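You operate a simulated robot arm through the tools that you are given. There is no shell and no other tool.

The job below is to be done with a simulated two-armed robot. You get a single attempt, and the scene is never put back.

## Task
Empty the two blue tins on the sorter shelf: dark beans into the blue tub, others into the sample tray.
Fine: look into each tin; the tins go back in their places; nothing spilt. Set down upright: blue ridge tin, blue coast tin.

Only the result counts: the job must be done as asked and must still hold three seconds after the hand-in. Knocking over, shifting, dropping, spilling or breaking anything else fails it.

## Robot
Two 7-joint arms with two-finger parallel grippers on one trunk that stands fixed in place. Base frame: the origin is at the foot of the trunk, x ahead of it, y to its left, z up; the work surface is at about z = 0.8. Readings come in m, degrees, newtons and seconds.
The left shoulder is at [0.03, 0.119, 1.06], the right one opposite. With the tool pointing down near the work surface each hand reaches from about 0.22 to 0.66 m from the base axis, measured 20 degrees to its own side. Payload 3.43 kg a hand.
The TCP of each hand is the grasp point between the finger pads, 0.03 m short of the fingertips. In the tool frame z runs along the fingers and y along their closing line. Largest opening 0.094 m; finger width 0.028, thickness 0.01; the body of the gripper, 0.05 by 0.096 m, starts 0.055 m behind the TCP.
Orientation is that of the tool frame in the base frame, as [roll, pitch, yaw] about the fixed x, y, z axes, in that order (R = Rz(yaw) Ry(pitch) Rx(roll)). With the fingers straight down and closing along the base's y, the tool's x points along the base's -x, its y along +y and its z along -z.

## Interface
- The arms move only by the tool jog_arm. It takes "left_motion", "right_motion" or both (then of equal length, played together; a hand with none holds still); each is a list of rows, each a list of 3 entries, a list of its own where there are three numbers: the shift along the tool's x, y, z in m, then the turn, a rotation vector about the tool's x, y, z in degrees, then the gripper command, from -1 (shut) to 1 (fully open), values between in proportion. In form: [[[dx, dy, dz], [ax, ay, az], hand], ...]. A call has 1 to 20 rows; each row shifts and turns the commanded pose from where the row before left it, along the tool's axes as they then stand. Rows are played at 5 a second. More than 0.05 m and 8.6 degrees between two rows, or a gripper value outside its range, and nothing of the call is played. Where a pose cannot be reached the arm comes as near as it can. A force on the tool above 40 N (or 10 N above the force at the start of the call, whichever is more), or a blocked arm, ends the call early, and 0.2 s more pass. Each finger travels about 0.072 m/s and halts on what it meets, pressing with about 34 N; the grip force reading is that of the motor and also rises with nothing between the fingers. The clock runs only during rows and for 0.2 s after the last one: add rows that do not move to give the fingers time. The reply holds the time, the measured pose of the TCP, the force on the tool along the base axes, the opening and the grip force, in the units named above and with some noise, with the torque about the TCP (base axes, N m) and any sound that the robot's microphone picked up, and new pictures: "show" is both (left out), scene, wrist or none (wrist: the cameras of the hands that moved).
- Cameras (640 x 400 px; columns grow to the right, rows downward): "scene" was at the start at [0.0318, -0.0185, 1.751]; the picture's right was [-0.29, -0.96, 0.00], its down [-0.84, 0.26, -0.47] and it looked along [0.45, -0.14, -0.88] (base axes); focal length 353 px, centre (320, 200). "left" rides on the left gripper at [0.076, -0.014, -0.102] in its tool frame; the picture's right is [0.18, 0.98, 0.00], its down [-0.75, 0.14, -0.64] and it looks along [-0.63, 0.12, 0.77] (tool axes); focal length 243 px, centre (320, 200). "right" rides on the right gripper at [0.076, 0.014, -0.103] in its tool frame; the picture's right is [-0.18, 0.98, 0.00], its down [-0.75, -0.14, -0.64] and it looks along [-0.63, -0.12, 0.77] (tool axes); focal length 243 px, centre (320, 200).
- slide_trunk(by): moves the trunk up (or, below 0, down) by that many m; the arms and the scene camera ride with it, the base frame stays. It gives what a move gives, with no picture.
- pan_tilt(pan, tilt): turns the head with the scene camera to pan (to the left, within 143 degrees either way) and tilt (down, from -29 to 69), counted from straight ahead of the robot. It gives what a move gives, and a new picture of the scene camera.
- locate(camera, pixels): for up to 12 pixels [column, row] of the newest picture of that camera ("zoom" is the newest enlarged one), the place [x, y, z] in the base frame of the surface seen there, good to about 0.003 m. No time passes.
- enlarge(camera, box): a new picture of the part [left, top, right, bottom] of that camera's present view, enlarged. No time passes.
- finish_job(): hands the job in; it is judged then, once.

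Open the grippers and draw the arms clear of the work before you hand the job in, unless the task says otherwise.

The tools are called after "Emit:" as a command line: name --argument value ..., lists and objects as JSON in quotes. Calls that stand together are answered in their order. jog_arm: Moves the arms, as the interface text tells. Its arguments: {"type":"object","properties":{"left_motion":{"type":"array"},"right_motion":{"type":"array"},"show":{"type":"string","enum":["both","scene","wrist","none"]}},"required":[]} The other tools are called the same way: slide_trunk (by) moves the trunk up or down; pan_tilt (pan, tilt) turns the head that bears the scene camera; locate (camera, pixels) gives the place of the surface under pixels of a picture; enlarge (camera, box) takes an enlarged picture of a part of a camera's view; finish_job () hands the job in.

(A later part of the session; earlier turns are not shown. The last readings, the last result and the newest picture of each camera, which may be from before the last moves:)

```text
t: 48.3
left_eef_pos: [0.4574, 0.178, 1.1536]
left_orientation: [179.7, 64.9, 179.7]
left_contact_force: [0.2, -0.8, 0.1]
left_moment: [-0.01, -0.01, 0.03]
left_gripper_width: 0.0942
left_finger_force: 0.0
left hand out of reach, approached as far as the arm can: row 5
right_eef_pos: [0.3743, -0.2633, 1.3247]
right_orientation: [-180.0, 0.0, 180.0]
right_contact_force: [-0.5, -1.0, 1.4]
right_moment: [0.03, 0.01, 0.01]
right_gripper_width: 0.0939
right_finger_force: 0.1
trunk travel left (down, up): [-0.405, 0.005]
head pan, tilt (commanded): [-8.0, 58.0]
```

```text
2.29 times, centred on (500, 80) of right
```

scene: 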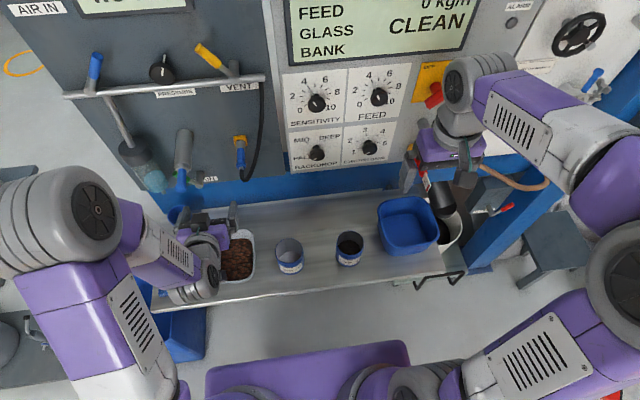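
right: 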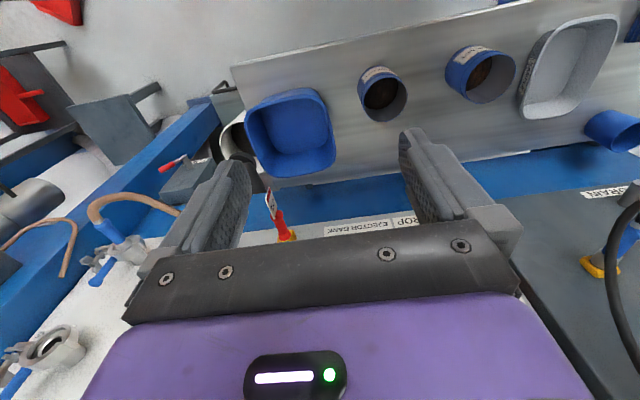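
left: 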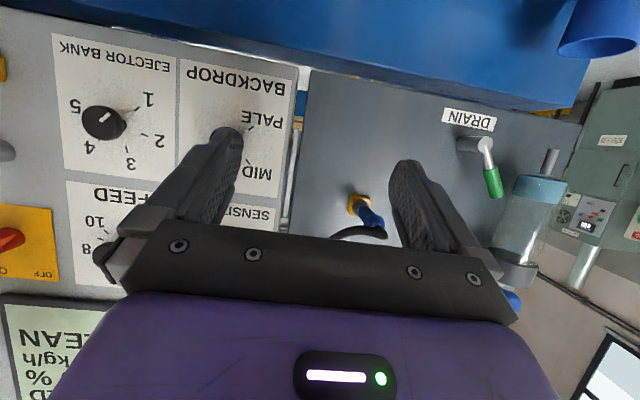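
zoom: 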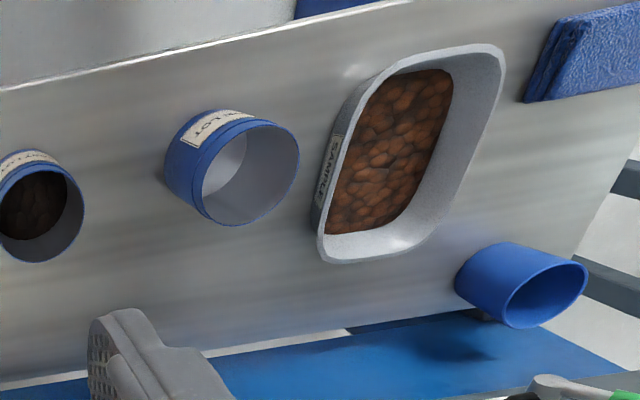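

All ridge beans are in the tray with none on the shelf. I'll verify the ridge tin's position with rim points.

Emit:
enlarge --camera "scene" --box '[266, 232, 314, 282]'

```text
8.00 times, centred on (290, 257) of scene
```

zoom: 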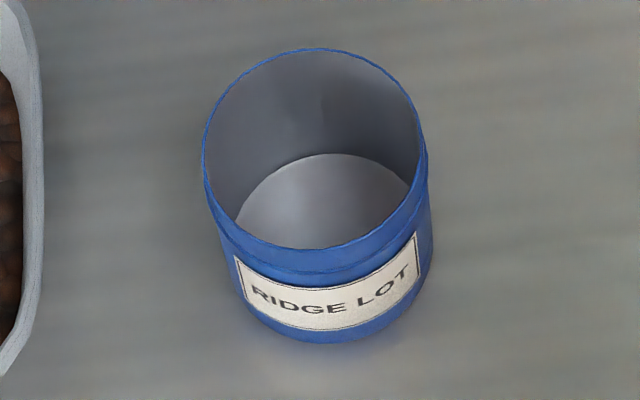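

Emit:
locate --camera "zoom" --pixels '[[205, 150], [419, 140], [310, 50], [315, 248], [385, 78], [235, 85], [230, 220], [400, 205], [330, 200], [330, 340]]'

Emit:
enlarge --camera "scene" --box '[326, 222, 374, 272]'

```text
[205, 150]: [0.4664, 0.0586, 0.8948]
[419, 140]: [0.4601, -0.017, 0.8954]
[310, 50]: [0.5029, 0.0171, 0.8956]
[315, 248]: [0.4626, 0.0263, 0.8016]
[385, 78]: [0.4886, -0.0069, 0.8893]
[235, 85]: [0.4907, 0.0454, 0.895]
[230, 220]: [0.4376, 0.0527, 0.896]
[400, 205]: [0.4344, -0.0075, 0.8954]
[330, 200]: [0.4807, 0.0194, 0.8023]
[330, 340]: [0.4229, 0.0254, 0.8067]
```

```text
8.00 times, centred on (350, 247) of scene
```

zoom: 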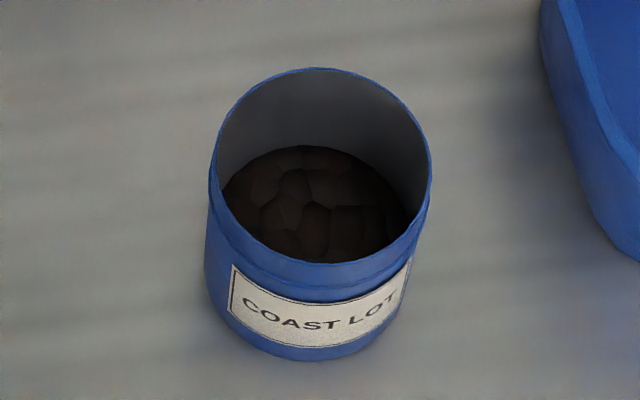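

Ridge tin is back at ≈(0.4635,0.021), within ~2 mm of its original place. Now the coast tin's rim points from this zoom.

Emit:
locate --camera "zoom" --pixels '[[213, 165], [430, 165], [320, 69], [335, 262], [395, 98], [245, 98], [225, 215], [415, 215], [320, 210], [310, 358]]'

```text
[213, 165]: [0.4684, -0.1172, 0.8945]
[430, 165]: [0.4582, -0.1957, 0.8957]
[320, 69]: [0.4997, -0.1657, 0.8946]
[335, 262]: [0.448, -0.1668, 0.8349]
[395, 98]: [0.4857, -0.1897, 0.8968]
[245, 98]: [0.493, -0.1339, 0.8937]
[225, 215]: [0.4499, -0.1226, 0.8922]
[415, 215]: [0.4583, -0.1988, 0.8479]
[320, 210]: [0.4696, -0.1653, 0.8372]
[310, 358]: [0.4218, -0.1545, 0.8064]
```

Coast tin centre ≈(0.462,-0.157). I'll bring the right hand forward and down in free air to (0.475,-0.262,1.145) and pitch it to 25° below horizontal, mirroring the left arm.

Emit:
jog_arm --right_motion '[[[-0.02, 0, 0.036], [0, 0, 0], 1], [[-0.02, 0, 0.036], [0, 0, 0], 1], [[-0.02, 0, 0.036], [0, 0, 0], 1], [[-0.02, 0, 0.036], [0, 0, 0], 1], [[-0.02, 0, 0.036], [0, 0, 0], 1], [[0, 0, 0], [0, -8.125, 0], 1], [[0, 0, 0], [0, -8.125, 0], 1], [[0, 0, 0], [0, -8.125, 0], 1], [[0, 0, 0], [0, -8.125, 0], 1], [[0, 0, 0], [0, -8.125, 0], 1], [[0, 0, 0], [0, -8.125, 0], 1], [[0, 0, 0], [0, -8.125, 0], 1], [[0, 0, 0], [0, -8.125, 0], 1], [[0, 0, 0], [0, 0, 0], 1]]'

```text
t: 51.3
left_eef_pos: [0.4577, 0.1791, 1.1525]
left_orientation: [179.8, 65.1, 179.7]
left_contact_force: [-0.6, -0.3, -0.1]
left_moment: [0.02, 0.0, 0.04]
left_gripper_width: 0.0943
left_finger_force: 0.1
right_eef_pos: [0.4737, -0.263, 1.1447]
right_orientation: [-179.9, 65.0, 180.0]
right_contact_force: [-0.2, 0.4, 1.0]
right_moment: [-0.01, 0.01, 0.01]
right_gripper_width: 0.0938
right_finger_force: 0.1
trunk travel left (down, up): [-0.405, 0.005]
head pan, tilt (commanded): [-8.0, 58.0]
```

scene: 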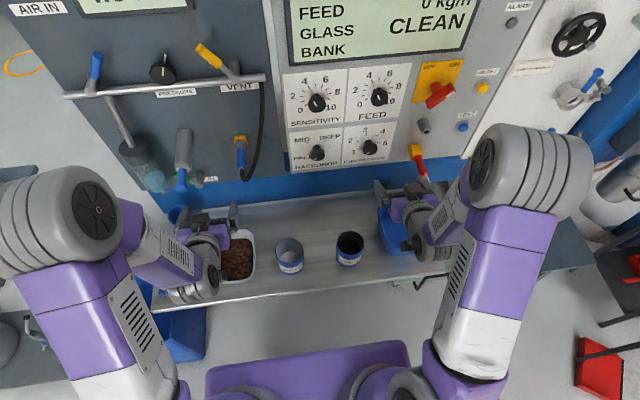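
right: 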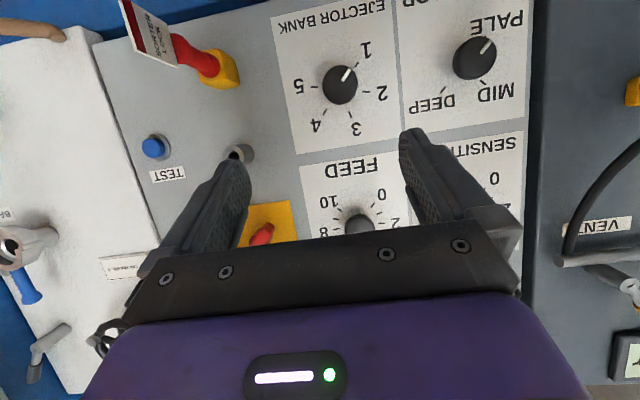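

Right arm mirrored nicely. I'll dry-run its pour roll in the air over the tub, at (0.498,-0.29,1.06), to 136° about base x.

Emit:
jog_arm --right_motion '[[[0.0223, -0.009, 0.0192], [0, 0, 0], 1], [[0.0223, -0.009, 0.0192], [0, 0, 0], 1], [[0.0223, -0.009, 0.0192], [0, 0, 0], 1], [[0, 0, 0], [-3.592, 0, 7.704], 1], [[0, 0, 0], [-3.592, 0, 7.704], 1], [[0, 0, 0], [-3.592, 0, 7.704], 1], [[0, 0, 0], [-3.592, 0, 7.704], 1], [[0, 0, 0], [-3.592, 0, 7.704], 1], [[0, 0, 0], [-3.592, 0, 7.704], 1], [[0, 0, 0], [-3.592, 0, 7.704], 1], [[0, 0, 0], [-3.592, 0, 7.704], 1], [[0, 0, 0], [-3.592, 0, 7.704], 1], [[0, 0, 0], [-3.592, 0, 7.704], 1], [[0, 0, 0], [-3.592, 0, 7.704], 1], [[0, 0, 0], [-3.592, 0, 7.704], 1], [[0, 0, 0], [-3.592, 0, 7.704], 1], [[0, 0, 0], [-3.592, 0, 7.704], 1], [[0, 0, 0], [-3.592, 0, 7.704], 1], [[0, 0, 0], [-3.592, 0, 7.704], 1], [[0, 0, 0], [0, 0, 0], 1]]'

```text
t: 55.5
left_eef_pos: [0.457, 0.1786, 1.1525]
left_orientation: [179.7, 65.1, 179.8]
left_contact_force: [0.7, 0.3, -0.3]
left_moment: [0.01, -0.04, 0.03]
left_gripper_width: 0.0939
left_finger_force: 0.1
right_eef_pos: [0.4985, -0.2902, 1.0599]
right_orientation: [66.2, -40.7, 123.9]
right_contact_force: [0.2, -0.7, 0.1]
right_moment: [0.02, -0.01, 0.01]
right_gripper_width: 0.094
right_finger_force: 0.1
trunk travel left (down, up): [-0.405, 0.005]
head pan, tilt (commanded): [-8.0, 58.0]
```

scene: 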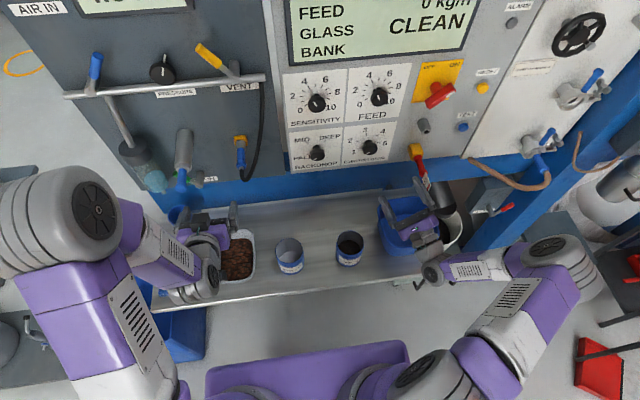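
right: 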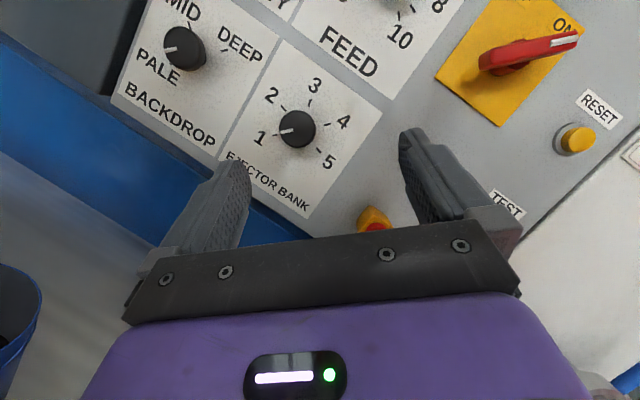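

The right arm's pour roll is reachable. I'll check forearm heights versus nearby items.

Emit:
locate --camera "scene" --pixels '[[432, 275], [475, 268], [530, 255], [550, 245], [420, 280], [450, 235], [418, 170], [440, 190], [455, 215], [420, 190]]'

```text
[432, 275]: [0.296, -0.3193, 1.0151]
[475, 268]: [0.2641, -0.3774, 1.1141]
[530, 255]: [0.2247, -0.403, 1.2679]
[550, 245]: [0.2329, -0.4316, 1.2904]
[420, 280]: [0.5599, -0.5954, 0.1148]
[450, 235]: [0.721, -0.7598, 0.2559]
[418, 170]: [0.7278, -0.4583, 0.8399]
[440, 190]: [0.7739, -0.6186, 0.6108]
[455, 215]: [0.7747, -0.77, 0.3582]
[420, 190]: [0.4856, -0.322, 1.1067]
```

Forearm is well clear. I'll unroll the right hand.

Emit:
jog_arm --right_motion '[[[0, 0, 0], [3.592, 0, -7.704], 1], [[0, 0, 0], [3.592, 0, -7.704], 1], [[0, 0, 0], [3.592, 0, -7.704], 1], [[0, 0, 0], [3.592, 0, -7.704], 1], [[0, 0, 0], [3.592, 0, -7.704], 1], [[0, 0, 0], [3.592, 0, -7.704], 1], [[0, 0, 0], [3.592, 0, -7.704], 1], [[0, 0, 0], [3.592, 0, -7.704], 1], [[0, 0, 0], [3.592, 0, -7.704], 1], [[0, 0, 0], [3.592, 0, -7.704], 1], [[0, 0, 0], [3.592, 0, -7.704], 1], [[0, 0, 0], [3.592, 0, -7.704], 1], [[0, 0, 0], [3.592, 0, -7.704], 1], [[0, 0, 0], [3.592, 0, -7.704], 1], [[0, 0, 0], [3.592, 0, -7.704], 1], [[0, 0, 0], [3.592, 0, -7.704], 1], [[0, 0, 0], [0, 0, 0], 1]]' --show "scene"

```text
t: 59.1
left_eef_pos: [0.4576, 0.1782, 1.1528]
left_orientation: [179.8, 65.0, 179.7]
left_contact_force: [0.4, -0.5, -0.7]
left_moment: [0.02, -0.02, -0.01]
left_gripper_width: 0.0939
left_finger_force: 0.1
right_eef_pos: [0.4978, -0.29, 1.0599]
right_orientation: [-179.7, 65.0, -179.8]
right_contact_force: [-0.1, -0.6, -0.4]
right_moment: [0.03, 0.0, -0.04]
right_gripper_width: 0.0941
right_finger_force: 0.1
trunk travel left (down, up): [-0.405, 0.005]
head pan, tilt (commanded): [-8.0, 58.0]
```

scene: 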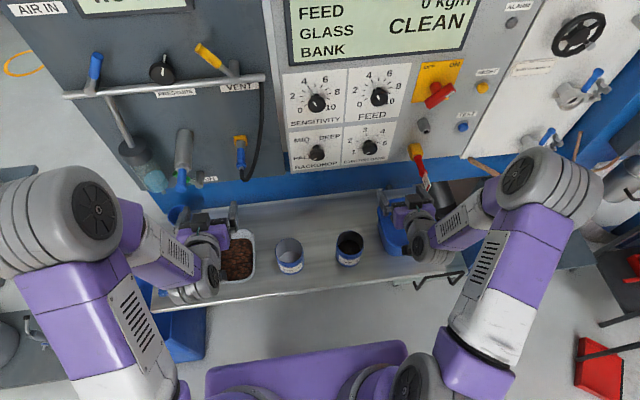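

Upright again. I'll move the right hand above the coast tin, (0.4515,-0.158,1.0).

Emit:
jog_arm --right_motion '[[[0.0185, 0.033, -0.0042], [0, 0, 0], 1], [[0.0185, 0.033, -0.0042], [0, 0, 0], 1], [[0.0185, 0.033, -0.0042], [0, 0, 0], 1], [[0.0185, 0.033, -0.0042], [0, 0, 0], 1], [[0, 0, 0], [0, 0, 0], 1]]'

Emit:
enlarge --camera "scene" --box '[310, 200, 400, 280]'

```text
t: 60.3
left_eef_pos: [0.4578, 0.1789, 1.1526]
left_orientation: [179.6, 65.1, 179.6]
left_contact_force: [-0.7, 0.0, -0.4]
left_moment: [0.02, -0.01, -0.02]
left_gripper_width: 0.0939
left_finger_force: 0.0
right_eef_pos: [0.4531, -0.1571, 0.9994]
right_orientation: [180.0, 65.0, 180.0]
right_contact_force: [-0.4, -0.2, -0.7]
right_moment: [-0.01, 0.0, 0.01]
right_gripper_width: 0.0941
right_finger_force: 0.1
trunk travel left (down, up): [-0.405, 0.005]
head pan, tilt (commanded): [-8.0, 58.0]
```

scene: 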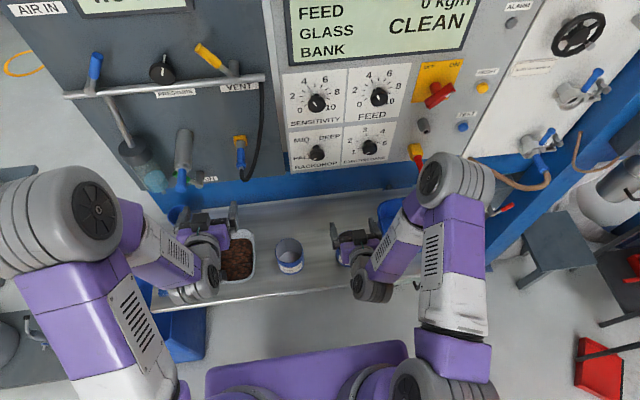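
right: 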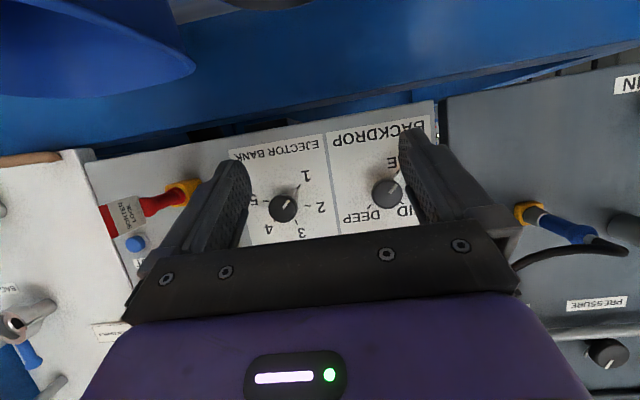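

```text
5.00 times, centred on (355, 240) of scene
```

zoom: 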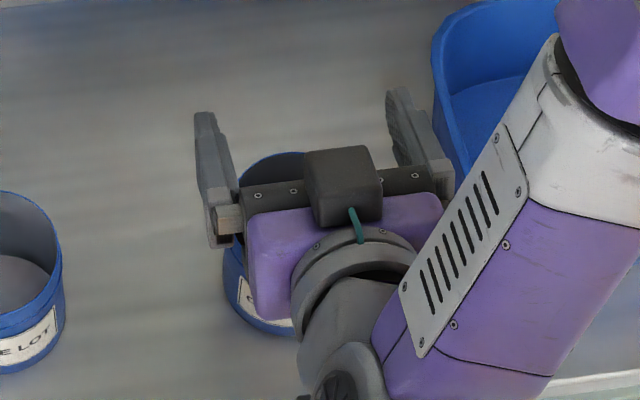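

Above the coast tin. I'll descend to z≈0.93, then measure the tin's centre with the wrist camera.

Emit:
jog_arm --right_motion '[[[0.0159, 0, 0.0074], [0, 0, 0], 1], [[0.0159, 0, 0.0074], [0, 0, 0], 1], [[0.0159, 0, 0.0074], [0, 0, 0], 1], [[0.0159, 0, 0.0074], [0, 0, 0], 1], [[0, 0, 0], [0, 0, 0], 1]]' --show "wrist"

```text
t: 61.5
left_eef_pos: [0.4579, 0.1792, 1.152]
left_orientation: [179.8, 65.1, 179.7]
left_contact_force: [-0.2, 0.3, 0.4]
left_moment: [0.01, -0.02, 0.02]
left_gripper_width: 0.0938
left_finger_force: 0.0
right_eef_pos: [0.4513, -0.1588, 0.9286]
right_orientation: [-180.0, 65.0, 179.9]
right_contact_force: [0.5, 0.1, -0.4]
right_moment: [0.03, 0.07, -0.01]
right_gripper_width: 0.0939
right_finger_force: 0.1
trunk travel left (down, up): [-0.405, 0.005]
head pan, tilt (commanded): [-8.0, 58.0]
```

right: 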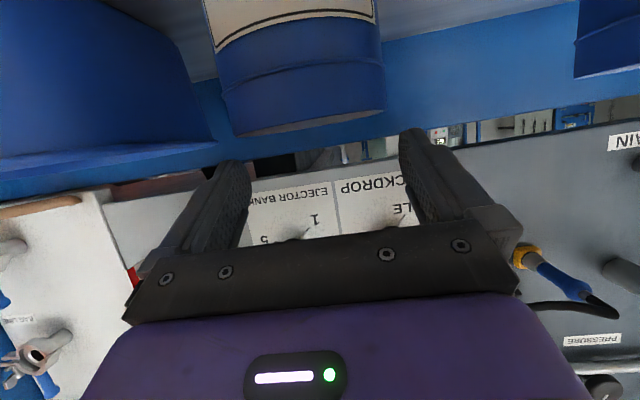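

I'll locate tin surface points and finger inner faces in this picture.

Emit:
locate --camera "right" --pixels '[[225, 70], [300, 60], [375, 50], [238, 128], [305, 95], [380, 102], [270, 131], [310, 127], [350, 117], [246, 190], [408, 165], [240, 170]]'

```text
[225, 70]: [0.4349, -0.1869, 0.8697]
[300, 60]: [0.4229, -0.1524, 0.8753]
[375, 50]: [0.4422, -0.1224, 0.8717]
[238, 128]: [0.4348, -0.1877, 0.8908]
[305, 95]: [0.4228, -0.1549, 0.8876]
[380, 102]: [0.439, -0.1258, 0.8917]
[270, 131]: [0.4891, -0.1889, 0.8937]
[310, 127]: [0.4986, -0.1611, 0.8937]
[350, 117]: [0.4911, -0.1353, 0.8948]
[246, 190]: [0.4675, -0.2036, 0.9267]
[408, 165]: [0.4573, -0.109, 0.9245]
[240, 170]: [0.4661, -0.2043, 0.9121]
```

Tin centre ≈(0.461,-0.1585), finger mid-line y≈-0.157. I'll descend to z≈0.8545 with a 1 mm correction.

Emit:
jog_arm --right_motion '[[[0.01358, -0.0003, 0.0061], [0, 0, 0], 1], [[0.01358, -0.0003, 0.0061], [0, 0, 0], 1], [[0.01358, -0.0003, 0.0061], [0, 0, 0], 1], [[0.01358, -0.0003, 0.0061], [0, 0, 0], 1], [[0.01358, -0.0003, 0.0061], [0, 0, 0], 1], [[0, 0, 0], [0, 0, 0], 1], [[0, 0, 0], [0, 0, 0], 1]]'

Emit:
enlarge --camera "scene" --box '[310, 210, 400, 280]'

```text
t: 63.1
left_eef_pos: [0.4586, 0.1783, 1.1524]
left_orientation: [179.8, 65.0, 179.8]
left_contact_force: [0.8, -0.8, -0.1]
left_moment: [0.0, 0.01, -0.02]
left_gripper_width: 0.094
left_finger_force: 0.2
right_eef_pos: [0.4518, -0.1586, 0.8537]
right_orientation: [180.0, 65.0, -179.9]
right_contact_force: [0.7, -0.7, 0.8]
right_moment: [0.01, 0.01, -0.03]
right_gripper_width: 0.094
right_finger_force: 0.0
trunk travel left (down, up): [-0.405, 0.005]
head pan, tilt (commanded): [-8.0, 58.0]
```

scene: 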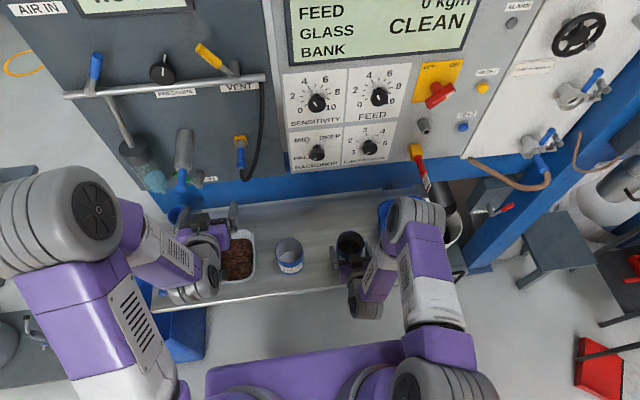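
right: 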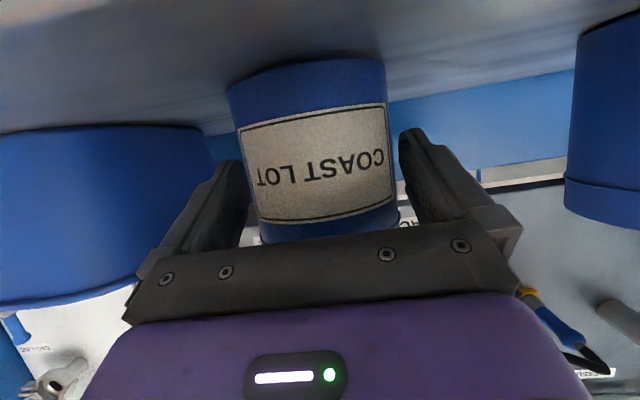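

```text
5.71 times, centred on (355, 245) of scene
```

zoom: 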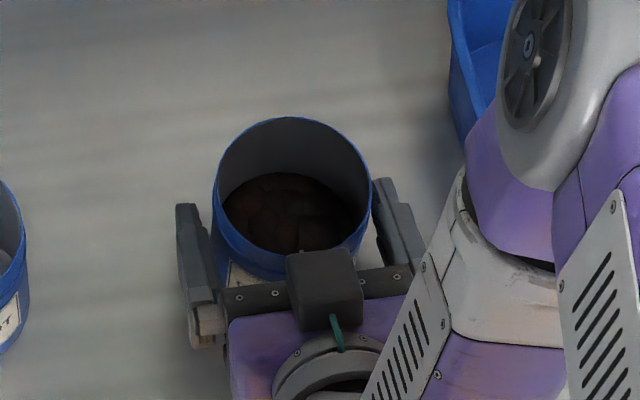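

Fingers straddle the coast tin with no contact. I'll close the right gripper.

Emit:
jog_arm --right_motion '[[[0, 0, 0], [0, 0, 0], 0.75], [[0, 0, 0], [0, 0, 0], -1], [[0, 0, 0], [0, 0, 0], -1], [[0, 0, 0], [0, 0, 0], -1], [[0, 0, 0], [0, 0, 0], -1]]' --show "wrist"

Emit:
enlarge --camera "scene" --box '[310, 210, 400, 280]'

```text
t: 64.3
left_eef_pos: [0.4574, 0.1789, 1.1538]
left_orientation: [179.8, 65.2, 179.9]
left_contact_force: [0.1, 0.5, -0.2]
left_moment: [0.06, -0.03, -0.01]
left_gripper_width: 0.0941
left_finger_force: 0.1
right_eef_pos: [0.4514, -0.1587, 0.8548]
right_orientation: [179.9, 65.0, -180.0]
right_contact_force: [0.4, 0.4, 0.5]
right_moment: [0.01, -0.03, 0.01]
right_gripper_width: 0.0802
right_finger_force: 34.1
trunk travel left (down, up): [-0.405, 0.005]
head pan, tilt (commanded): [-8.0, 58.0]
```

right: 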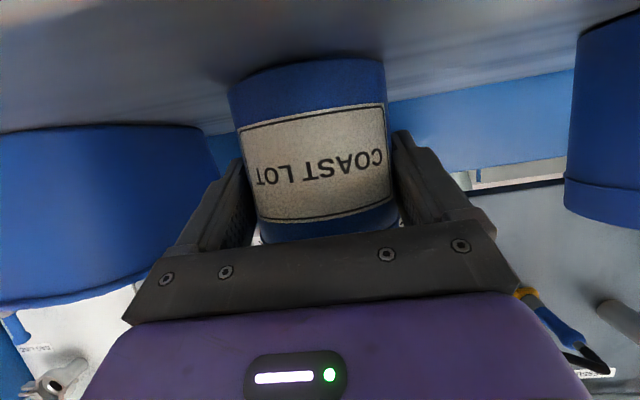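

```text
5.71 times, centred on (355, 245) of scene
```

zoom: 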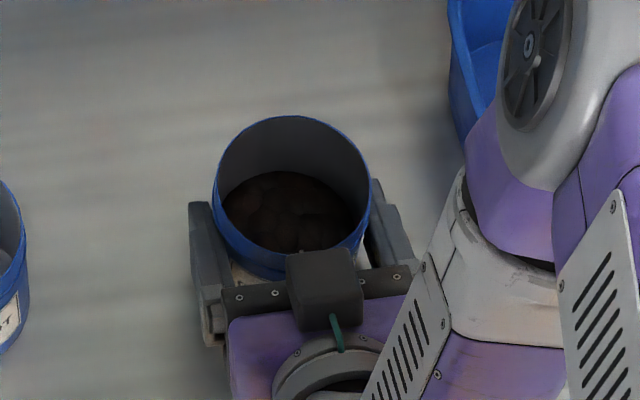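

Gripped at width 0.080 without shifting the tin. I'll lift it straight up by 0.14 m.

Emit:
jog_arm --right_motion '[[[-0.00906, 0, -0.00423], [0, 0, 0], -1], [[-0.01813, 0, -0.00845], [0, 0, 0], -1], [[-0.01813, 0, -0.00845], [0, 0, 0], -1], [[-0.01813, 0, -0.00845], [0, 0, 0], -1], [[-0.01813, 0, -0.00845], [0, 0, 0], -1], [[-0.01813, 0, -0.00845], [0, 0, 0], -1], [[-0.01813, 0, -0.00845], [0, 0, 0], -1], [[-0.00906, 0, -0.00423], [0, 0, 0], -1], [[0, 0, 0], [0, 0, 0], -1]]'

Emit:
enlarge --camera "scene" --box '[310, 190, 430, 280]'

```text
t: 66.3
left_eef_pos: [0.4568, 0.1777, 1.1517]
left_orientation: [179.8, 65.0, 179.8]
left_contact_force: [1.1, -0.4, 0.1]
left_moment: [0.01, -0.01, 0.01]
left_gripper_width: 0.094
left_finger_force: 0.0
right_eef_pos: [0.451, -0.1588, 0.9959]
right_orientation: [180.0, 64.9, 179.9]
right_contact_force: [0.8, 0.3, -1.5]
right_moment: [-0.02, 0.02, -0.01]
right_gripper_width: 0.0801
right_finger_force: 33.3
trunk travel left (down, up): [-0.405, 0.005]
head pan, tilt (commanded): [-8.0, 58.0]
```

scene: 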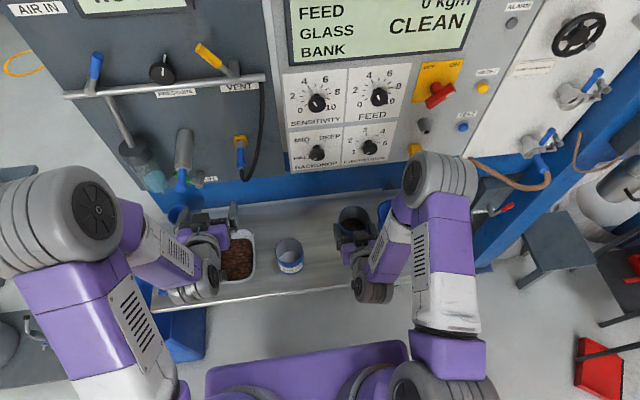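
right: 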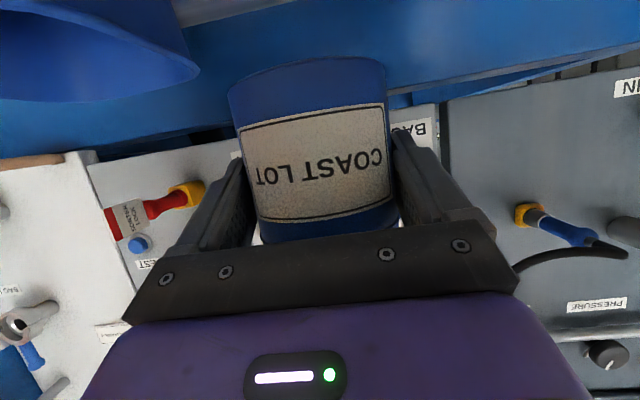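

```text
4.44 times, centred on (370, 235) of scene
```

zoom: 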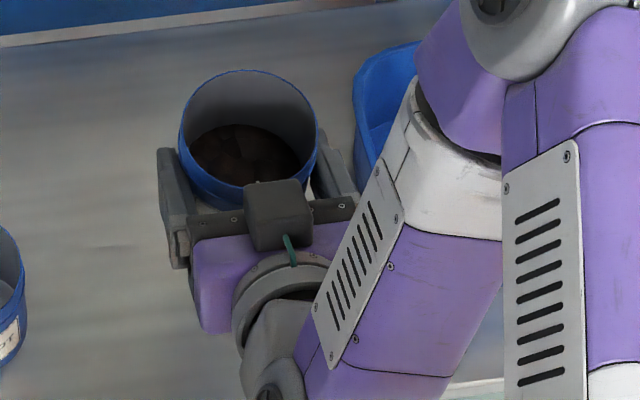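

Lifted cleanly. I'll carry it toward the tub, to TCP (0.498,-0.305,0.995).

Emit:
jog_arm --right_motion '[[[-0.00142, -0.01043, 0.00304], [0, 0, 0], -1], [[-0.00284, -0.02086, 0.00609], [0, 0, 0], -1], [[-0.00284, -0.02086, 0.00609], [0, 0, 0], -1], [[-0.00284, -0.02086, 0.00609], [0, 0, 0], -1], [[-0.00284, -0.02086, 0.00609], [0, 0, 0], -1], [[-0.00284, -0.02086, 0.00609], [0, 0, 0], -1], [[-0.00284, -0.02086, 0.00609], [0, 0, 0], -1], [[-0.00142, -0.01043, 0.00304], [0, 0, 0], -1], [[0, 0, 0], [0, 0, 0], -1]]'

Emit:
enlarge --camera "scene" --box '[340, 180, 460, 270]'

```text
t: 68.3
left_eef_pos: [0.4573, 0.1788, 1.1523]
left_orientation: [179.9, 65.0, 179.8]
left_contact_force: [-0.6, -0.3, -0.6]
left_moment: [-0.03, -0.01, 0.0]
left_gripper_width: 0.0941
left_finger_force: 0.1
right_eef_pos: [0.4974, -0.3052, 0.9948]
right_orientation: [-180.0, 65.0, -180.0]
right_contact_force: [-0.9, 0.3, -2.0]
right_moment: [0.01, 0.03, 0.03]
right_gripper_width: 0.0797
right_finger_force: 34.1
trunk travel left (down, up): [-0.405, 0.005]
head pan, tilt (commanded): [-8.0, 58.0]
```

scene: 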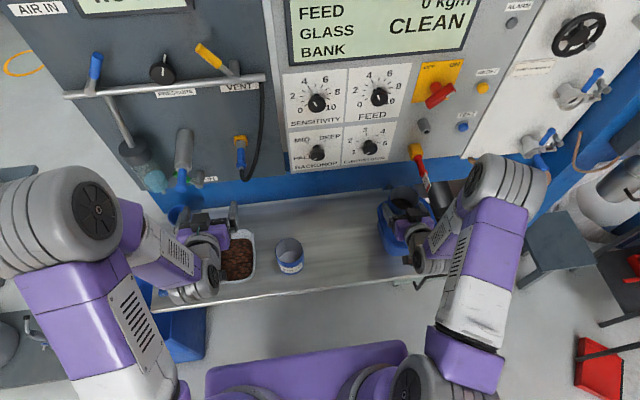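
right: 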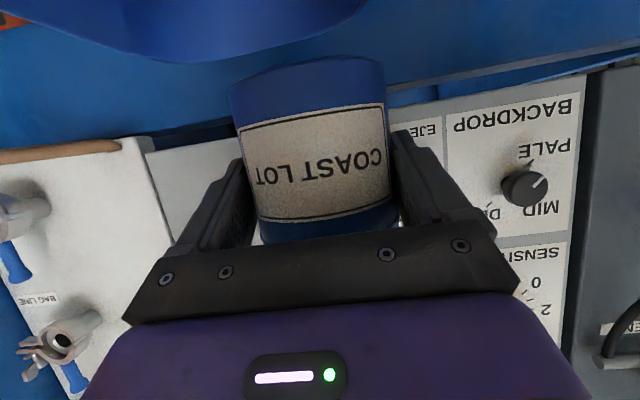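

```text
4.44 times, centred on (400, 225) of scene
```

zoom: 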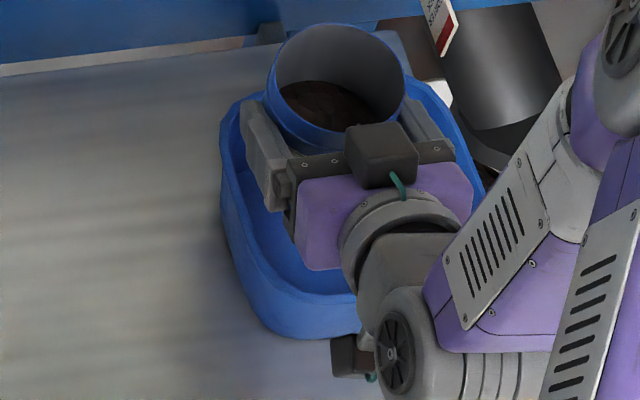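

Tin is above the tub. Before tilting I'll check the black chute at zoom (500,70) and the lock tag at (440,25) for clearance.

Emit:
locate --camera "zoom" --pixels '[[500, 70], [450, 100], [480, 30], [440, 25], [448, 45], [490, 135], [330, 30], [268, 90], [395, 80], [300, 330], [230, 130], [460, 130]]'

```text
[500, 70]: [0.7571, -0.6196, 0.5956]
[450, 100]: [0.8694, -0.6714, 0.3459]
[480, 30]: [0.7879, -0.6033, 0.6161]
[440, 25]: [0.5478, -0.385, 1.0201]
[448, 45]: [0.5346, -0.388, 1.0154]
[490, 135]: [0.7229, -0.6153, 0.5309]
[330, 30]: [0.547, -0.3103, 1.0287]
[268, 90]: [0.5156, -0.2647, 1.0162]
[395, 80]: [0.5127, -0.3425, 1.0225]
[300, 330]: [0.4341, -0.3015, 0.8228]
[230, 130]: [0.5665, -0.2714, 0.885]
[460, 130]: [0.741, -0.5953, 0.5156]
```

The lock tag reads at (0.54,-0.387,1.018), close to the tin's pour region. I'll look closer at it and map its extent before tilting.

Emit:
enlarge --camera "scene" --box '[390, 135, 450, 205]'

```text
5.71 times, centred on (420, 170) of scene
```

zoom: 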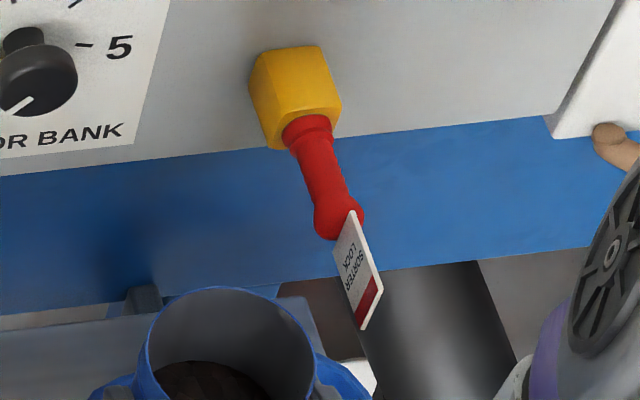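

Emit:
locate --camera "zoom" --pixels '[[300, 90], [310, 150], [330, 195], [340, 225], [348, 240], [355, 265], [365, 290], [362, 320], [376, 288], [338, 258], [352, 215], [230, 292]]'

```text
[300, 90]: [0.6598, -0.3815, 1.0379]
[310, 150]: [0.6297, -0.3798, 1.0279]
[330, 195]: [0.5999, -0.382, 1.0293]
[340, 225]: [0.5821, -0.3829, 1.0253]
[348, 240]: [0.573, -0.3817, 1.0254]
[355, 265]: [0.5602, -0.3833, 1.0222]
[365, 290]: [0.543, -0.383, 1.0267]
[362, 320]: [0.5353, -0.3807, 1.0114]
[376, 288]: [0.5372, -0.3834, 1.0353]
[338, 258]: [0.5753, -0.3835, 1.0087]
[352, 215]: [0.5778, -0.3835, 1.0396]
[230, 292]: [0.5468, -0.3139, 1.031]
```

The lock lever and its tag (x 0.533–0.58, y≈-0.383, z 1.005–1.04) must stay untouched. I'll pull the tin back 3 cm toward the robot so its far edge stays at x≤0.52 throughout the pour, still well over the tub.

Emit:
jog_arm --right_motion '[[[0.0043, 0, -0.0063], [0, 0, 0], -1], [[0.0086, 0, -0.0125], [0, 0, 0], -1], [[0.0043, 0, -0.0063], [0, 0, 0], -1], [[0, 0, 0], [0, 0, 0], -1]]' --show "scene"

Emit:
enlarge --camera "scene" --box '[350, 160, 470, 260]'

```text
t: 69.3
left_eef_pos: [0.458, 0.1773, 1.1528]
left_orientation: [179.8, 64.9, 179.7]
left_contact_force: [-0.1, -0.2, -0.2]
left_moment: [-0.01, 0.03, 0.01]
left_gripper_width: 0.0939
left_finger_force: 0.1
right_eef_pos: [0.4685, -0.3045, 0.9892]
right_orientation: [180.0, 64.8, 180.0]
right_contact_force: [0.0, 0.4, -1.5]
right_moment: [-0.01, 0.03, 0.01]
right_gripper_width: 0.0796
right_finger_force: 33.9
trunk travel left (down, up): [-0.405, 0.005]
head pan, tilt (commanded): [-8.0, 58.0]
```

scene: 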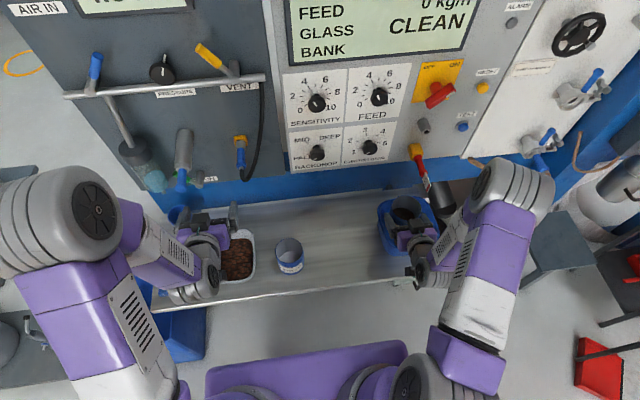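

```text
4.00 times, centred on (410, 210) of scene
```

zoom: 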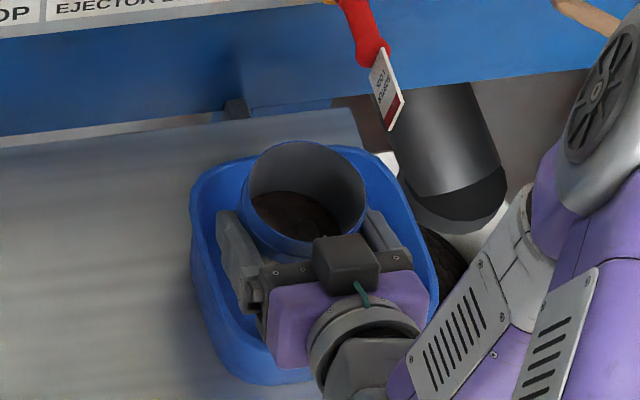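

Clear of the tag now. I'll tilt toward the tub (-y) to 40°.

Emit:
jog_arm --right_motion '[[[0, 0, 0], [-1.69, 0, 3.625], -1], [[0, 0, 0], [-2.536, 0, 5.438], -1], [[0, 0, 0], [-2.536, 0, 5.438], -1], [[0, 0, 0], [-2.536, 0, 5.438], -1], [[0, 0, 0], [-2.536, 0, 5.438], -1], [[0, 0, 0], [-2.536, 0, 5.438], -1], [[0, 0, 0], [-2.536, 0, 5.438], -1], [[0, 0, 0], [0, 0, 0], -1]]' --show "scene"

Emit:
enlarge --camera "scene" --box '[350, 160, 470, 260]'

Emit:
locate --camera "zoom" --pixels '[[340, 200], [365, 200], [320, 160], [350, 240], [380, 100], [400, 200]]'

```text
t: 71.1
left_eef_pos: [0.4579, 0.1788, 1.1529]
left_orientation: [179.8, 64.9, 179.8]
left_contact_force: [0.5, -1.3, -0.1]
left_moment: [-0.01, 0.03, 0.01]
left_gripper_width: 0.0941
left_finger_force: 0.0
right_eef_pos: [0.4678, -0.3073, 0.9897]
right_orientation: [116.7, 43.9, 125.9]
right_contact_force: [0.4, 0.1, -1.3]
right_moment: [0.01, 0.02, -0.01]
right_gripper_width: 0.0797
right_finger_force: 34.1
trunk travel left (down, up): [-0.405, 0.005]
head pan, tilt (commanded): [-8.0, 58.0]
```

scene: 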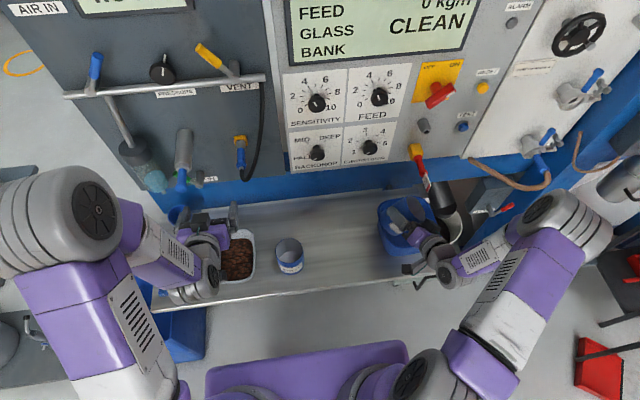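

```text
4.00 times, centred on (410, 210) of scene
```

zoom: 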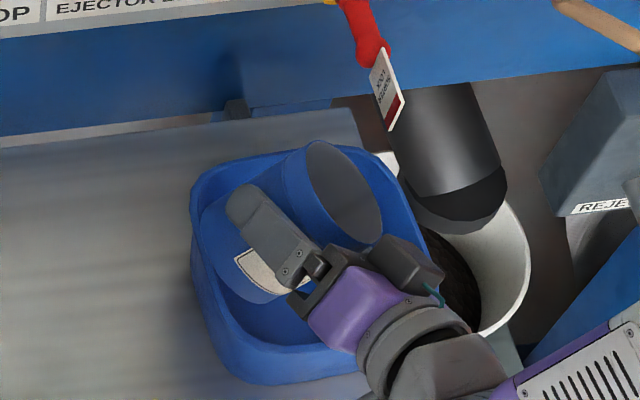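

```text
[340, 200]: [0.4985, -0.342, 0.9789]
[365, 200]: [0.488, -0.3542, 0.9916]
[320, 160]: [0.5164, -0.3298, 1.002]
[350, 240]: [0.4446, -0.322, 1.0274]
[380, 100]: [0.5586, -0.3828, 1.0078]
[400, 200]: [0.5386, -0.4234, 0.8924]
```

The lip is over the tub at about y=-0.36, clear of tag (y≈-0.383, x≥0.533). I'll lower 1.2 cm and tilt slowly to 68°.

Emit:
jog_arm --right_motion '[[[0.0083, -0.0077, 0.0039], [0, 0, 0], -1], [[0, 0, 0], [-1.69, 0, 3.625], -1], [[0, 0, 0], [-1.69, 0, 3.625], -1], [[0, 0, 0], [-1.69, 0, 3.625], -1], [[0, 0, 0], [-1.69, 0, 3.625], -1], [[0, 0, 0], [-1.69, 0, 3.625], -1], [[0, 0, 0], [-1.69, 0, 3.625], -1], [[0, 0, 0], [-1.69, 0, 3.625], -1], [[0, 0, 0], [0, 0, 0], -1]]' --show "scene"

Emit:
enlarge --camera "scene" --box '[350, 160, 470, 260]'

```text
t: 73.1
left_eef_pos: [0.458, 0.1787, 1.1526]
left_orientation: [179.7, 65.1, 179.8]
left_contact_force: [-0.4, 0.9, -0.5]
left_moment: [0.0, 0.04, 0.01]
left_gripper_width: 0.0941
left_finger_force: 0.0
right_eef_pos: [0.4677, -0.3054, 0.9784]
right_orientation: [99.7, 19.7, 116.7]
right_contact_force: [-0.6, 0.4, -1.9]
right_moment: [-0.04, -0.01, -0.04]
right_gripper_width: 0.0795
right_finger_force: 34.4
trunk travel left (down, up): [-0.405, 0.005]
head pan, tilt (commanded): [-8.0, 58.0]
```

scene: 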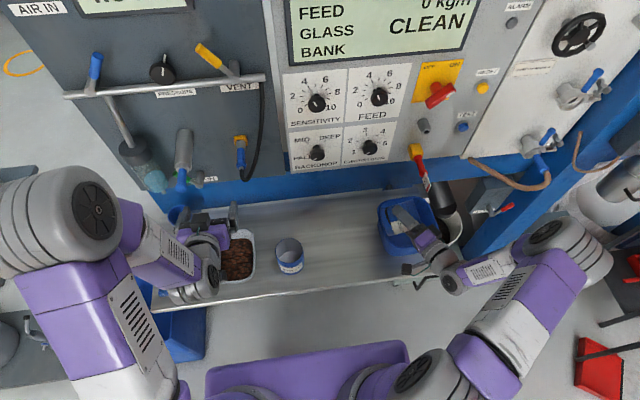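

```text
4.00 times, centred on (410, 210) of scene
```

zoom: 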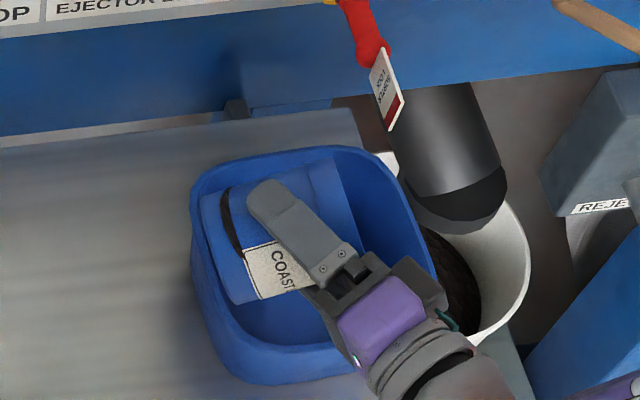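

No beans out yet at 68°. I'll continue slowly to 88°.

Emit:
jog_arm --right_motion '[[[0, 0, 0], [-1.69, 0, 3.625], -1], [[0, 0, 0], [-1.69, 0, 3.625], -1], [[0, 0, 0], [-1.69, 0, 3.625], -1], [[0, 0, 0], [-1.69, 0, 3.625], -1], [[0, 0, 0], [-1.69, 0, 3.625], -1], [[0, 0, 0], [0, 0, 0], -1]]' --show "scene"

Emit:
enlarge --camera "scene" --box '[350, 160, 470, 260]'

```text
t: 74.5
left_eef_pos: [0.4579, 0.1784, 1.1527]
left_orientation: [179.8, 65.0, 179.9]
left_contact_force: [0.0, -0.3, 0.4]
left_moment: [-0.03, -0.01, 0.02]
left_gripper_width: 0.0943
left_finger_force: 0.0
right_eef_pos: [0.4676, -0.304, 0.9773]
right_orientation: [90.8, 1.8, 115.0]
right_contact_force: [-1.4, -0.4, -0.4]
right_moment: [-0.01, 0.01, 0.0]
right_gripper_width: 0.0796
right_finger_force: 33.9
trunk travel left (down, up): [-0.405, 0.005]
head pan, tilt (commanded): [-8.0, 58.0]
```

scene: 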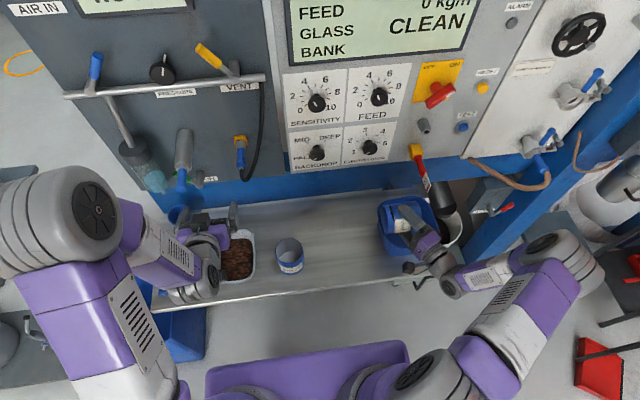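

```text
4.00 times, centred on (410, 210) of scene
```

zoom: 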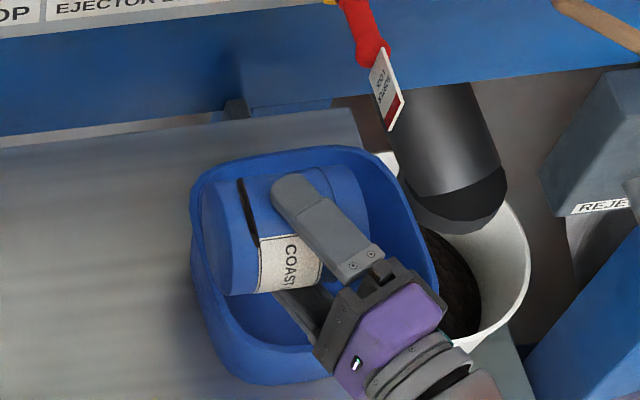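

Still holding at 88°. I'll continue to 108°, lip staying over the tub.

Emit:
jog_arm --right_motion '[[[0, 0, 0], [-1.69, 0, 3.625], -1], [[0, 0, 0], [-1.69, 0, 3.625], -1], [[0, 0, 0], [-1.69, 0, 3.625], -1], [[0, 0, 0], [-1.69, 0, 3.625], -1], [[0, 0, 0], [-1.69, 0, 3.625], -1], [[0, 0, 0], [0, 0, 0], -1]]' --show "scene"

Emit:
enlarge --camera "scene" --box '[350, 160, 470, 260]'

```text
t: 75.9
left_eef_pos: [0.4582, 0.1775, 1.1524]
left_orientation: [179.9, 65.1, 179.8]
left_contact_force: [0.2, 0.3, 0.0]
left_moment: [0.01, -0.03, 0.02]
left_gripper_width: 0.094
left_finger_force: 0.1
right_eef_pos: [0.4668, -0.3062, 0.9784]
right_orientation: [82.2, -16.3, 116.2]
right_contact_force: [0.3, 0.4, -1.3]
right_moment: [0.01, -0.01, 0.0]
right_gripper_width: 0.0789
right_finger_force: 33.9
trunk travel left (down, up): [-0.405, 0.005]
head pan, tilt (commanded): [-8.0, 58.0]
```

scene: 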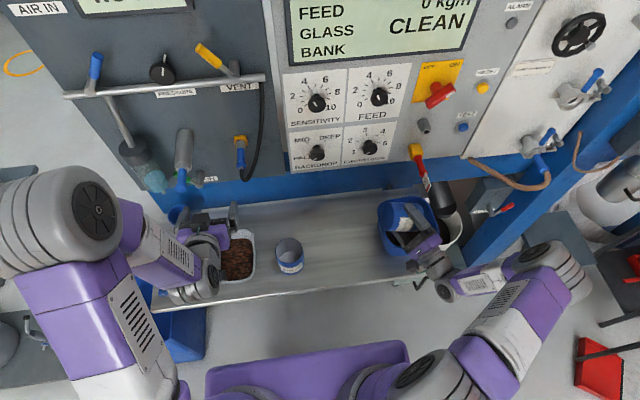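

```text
4.00 times, centred on (410, 210) of scene
```

zoom: 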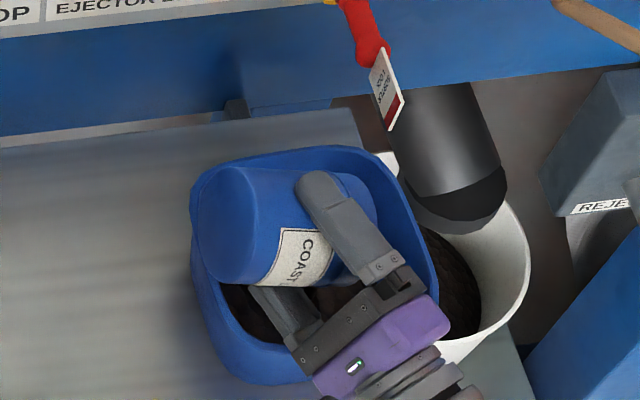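

Dark beans show in the tub at zoom (300,310). I'll tilt on to 140°, rising and shifting slightly, and hold so that the tin empties completely.

Emit:
jog_arm --right_motion '[[[-0.0007, 0.0049, -0.0003], [-1.69, 0, 3.625], -1], [[-0.0007, 0.0049, -0.0003], [-1.69, 0, 3.625], -1], [[-0.0007, 0.0049, -0.0003], [-1.69, 0, 3.625], -1], [[-0.0007, 0.0049, -0.0003], [-1.69, 0, 3.625], -1], [[-0.0007, 0.0049, -0.0003], [-1.69, 0, 3.625], -1], [[-0.0007, 0.0049, -0.0003], [-1.69, 0, 3.625], -1], [[-0.0007, 0.0049, -0.0003], [-1.69, 0, 3.625], -1], [[-0.0007, 0.0049, -0.0003], [-1.69, 0, 3.625], -1], [[0, 0, 0], [0, 0, 0], -1], [[0, 0, 0], [0, 0, 0], -1], [[0, 0, 0], [0, 0, 0], -1], [[0, 0, 0], [0, 0, 0], -1], [[0, 0, 0], [0, 0, 0], -1]]' --show "scene"

Emit:
enlarge --camera "scene" --box '[350, 160, 470, 260]'

```text
t: 78.7
left_eef_pos: [0.4574, 0.1784, 1.1523]
left_orientation: [179.9, 65.0, 179.8]
left_contact_force: [0.6, 0.4, -0.9]
left_moment: [-0.03, 0.0, 0.02]
left_gripper_width: 0.0939
left_finger_force: 0.1
right_eef_pos: [0.4671, -0.3305, 1.0075]
right_orientation: [63.3, -43.8, 125.8]
right_contact_force: [0.6, 0.1, -1.5]
right_moment: [0.0, 0.02, 0.01]
right_gripper_width: 0.079
right_finger_force: 33.9
trunk travel left (down, up): [-0.405, 0.005]
head pan, tilt (commanded): [-8.0, 58.0]
```

scene: 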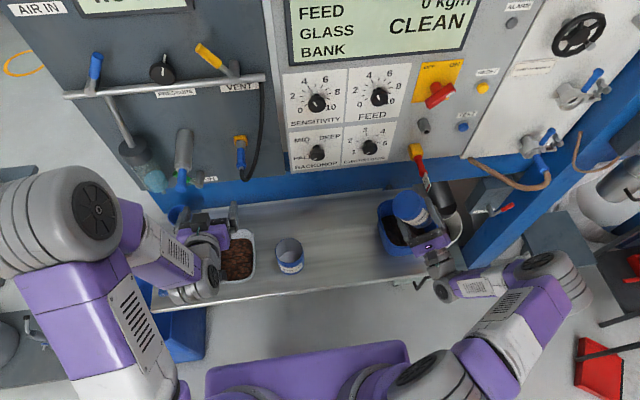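

```text
4.00 times, centred on (410, 210) of scene
```

zoom: 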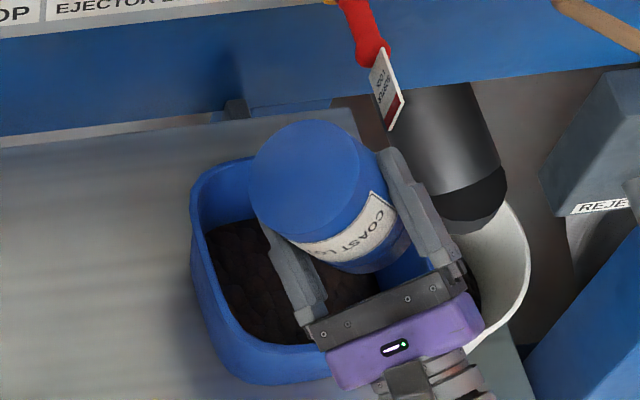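

The tub holds the dark beans; the tin's empty and pointing down. I'll roll it back upright while easing 3 cm away from the tag side.

Emit:
jog_arm --right_motion '[[[0.0087, -0.0115, 0.0041], [1.69, 0, -3.625], -1], [[0.0087, -0.0115, 0.0041], [3.381, 0, -7.25], -1], [[0, 0, 0], [3.381, 0, -7.25], -1], [[0, 0, 0], [3.381, 0, -7.25], -1], [[0, 0, 0], [3.381, 0, -7.25], -1], [[0, 0, 0], [3.381, 0, -7.25], -1], [[0, 0, 0], [3.381, 0, -7.25], -1], [[0, 0, 0], [3.381, 0, -7.25], -1], [[0, 0, 0], [3.381, 0, -7.25], -1], [[0, 0, 0], [3.381, 0, -7.25], -1], [[0, 0, 0], [3.381, 0, -7.25], -1], [[0, 0, 0], [3.381, 0, -7.25], -1], [[0, 0, 0], [3.381, 0, -7.25], -1], [[0, 0, 0], [3.381, 0, -7.25], -1], [[0, 0, 0], [3.381, 0, -7.25], -1], [[0, 0, 0], [3.381, 0, -7.25], -1], [[0, 0, 0], [3.381, 0, -7.25], -1], [[0, 0, 0], [3.381, 0, -7.25], -1], [[0, 0, 0], [0, 0, 0], -1]]'

Emit:
enlarge --camera "scene" --box '[350, 160, 470, 260]'

```text
t: 82.7
left_eef_pos: [0.4575, 0.1782, 1.1516]
left_orientation: [179.8, 65.2, 179.7]
left_contact_force: [0.2, -0.6, 0.1]
left_moment: [-0.01, -0.01, -0.02]
left_gripper_width: 0.0942
left_finger_force: 0.1
right_eef_pos: [0.4681, -0.302, 1.0058]
right_orientation: [-179.6, 65.1, -179.6]
right_contact_force: [-1.1, 0.1, 0.1]
right_moment: [0.02, -0.01, 0.0]
right_gripper_width: 0.079
right_finger_force: 33.8
trunk travel left (down, up): [-0.405, 0.005]
head pan, tilt (commanded): [-8.0, 58.0]
```

scene: 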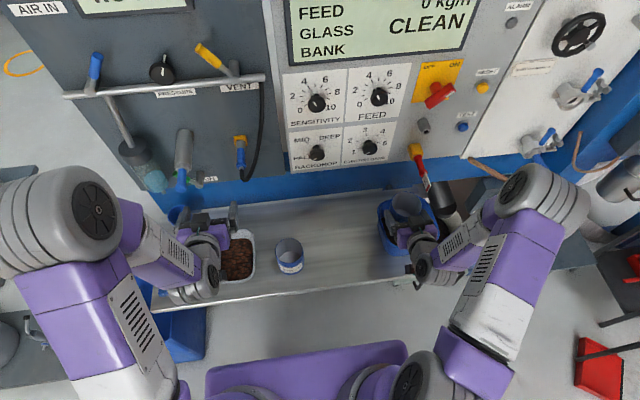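
right: 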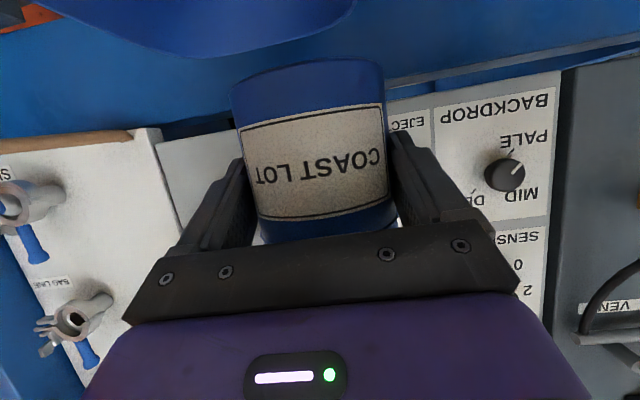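

```text
4.00 times, centred on (410, 210) of scene
```

zoom: 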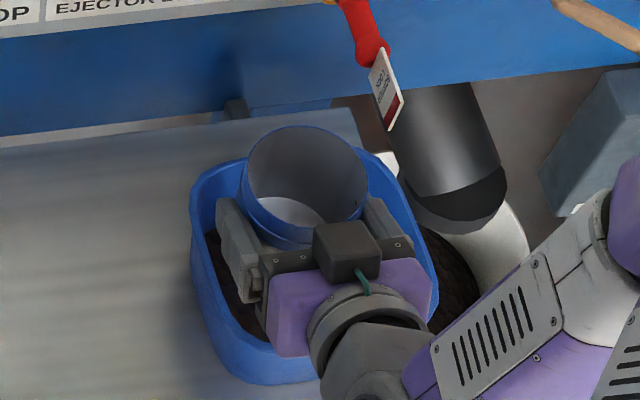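

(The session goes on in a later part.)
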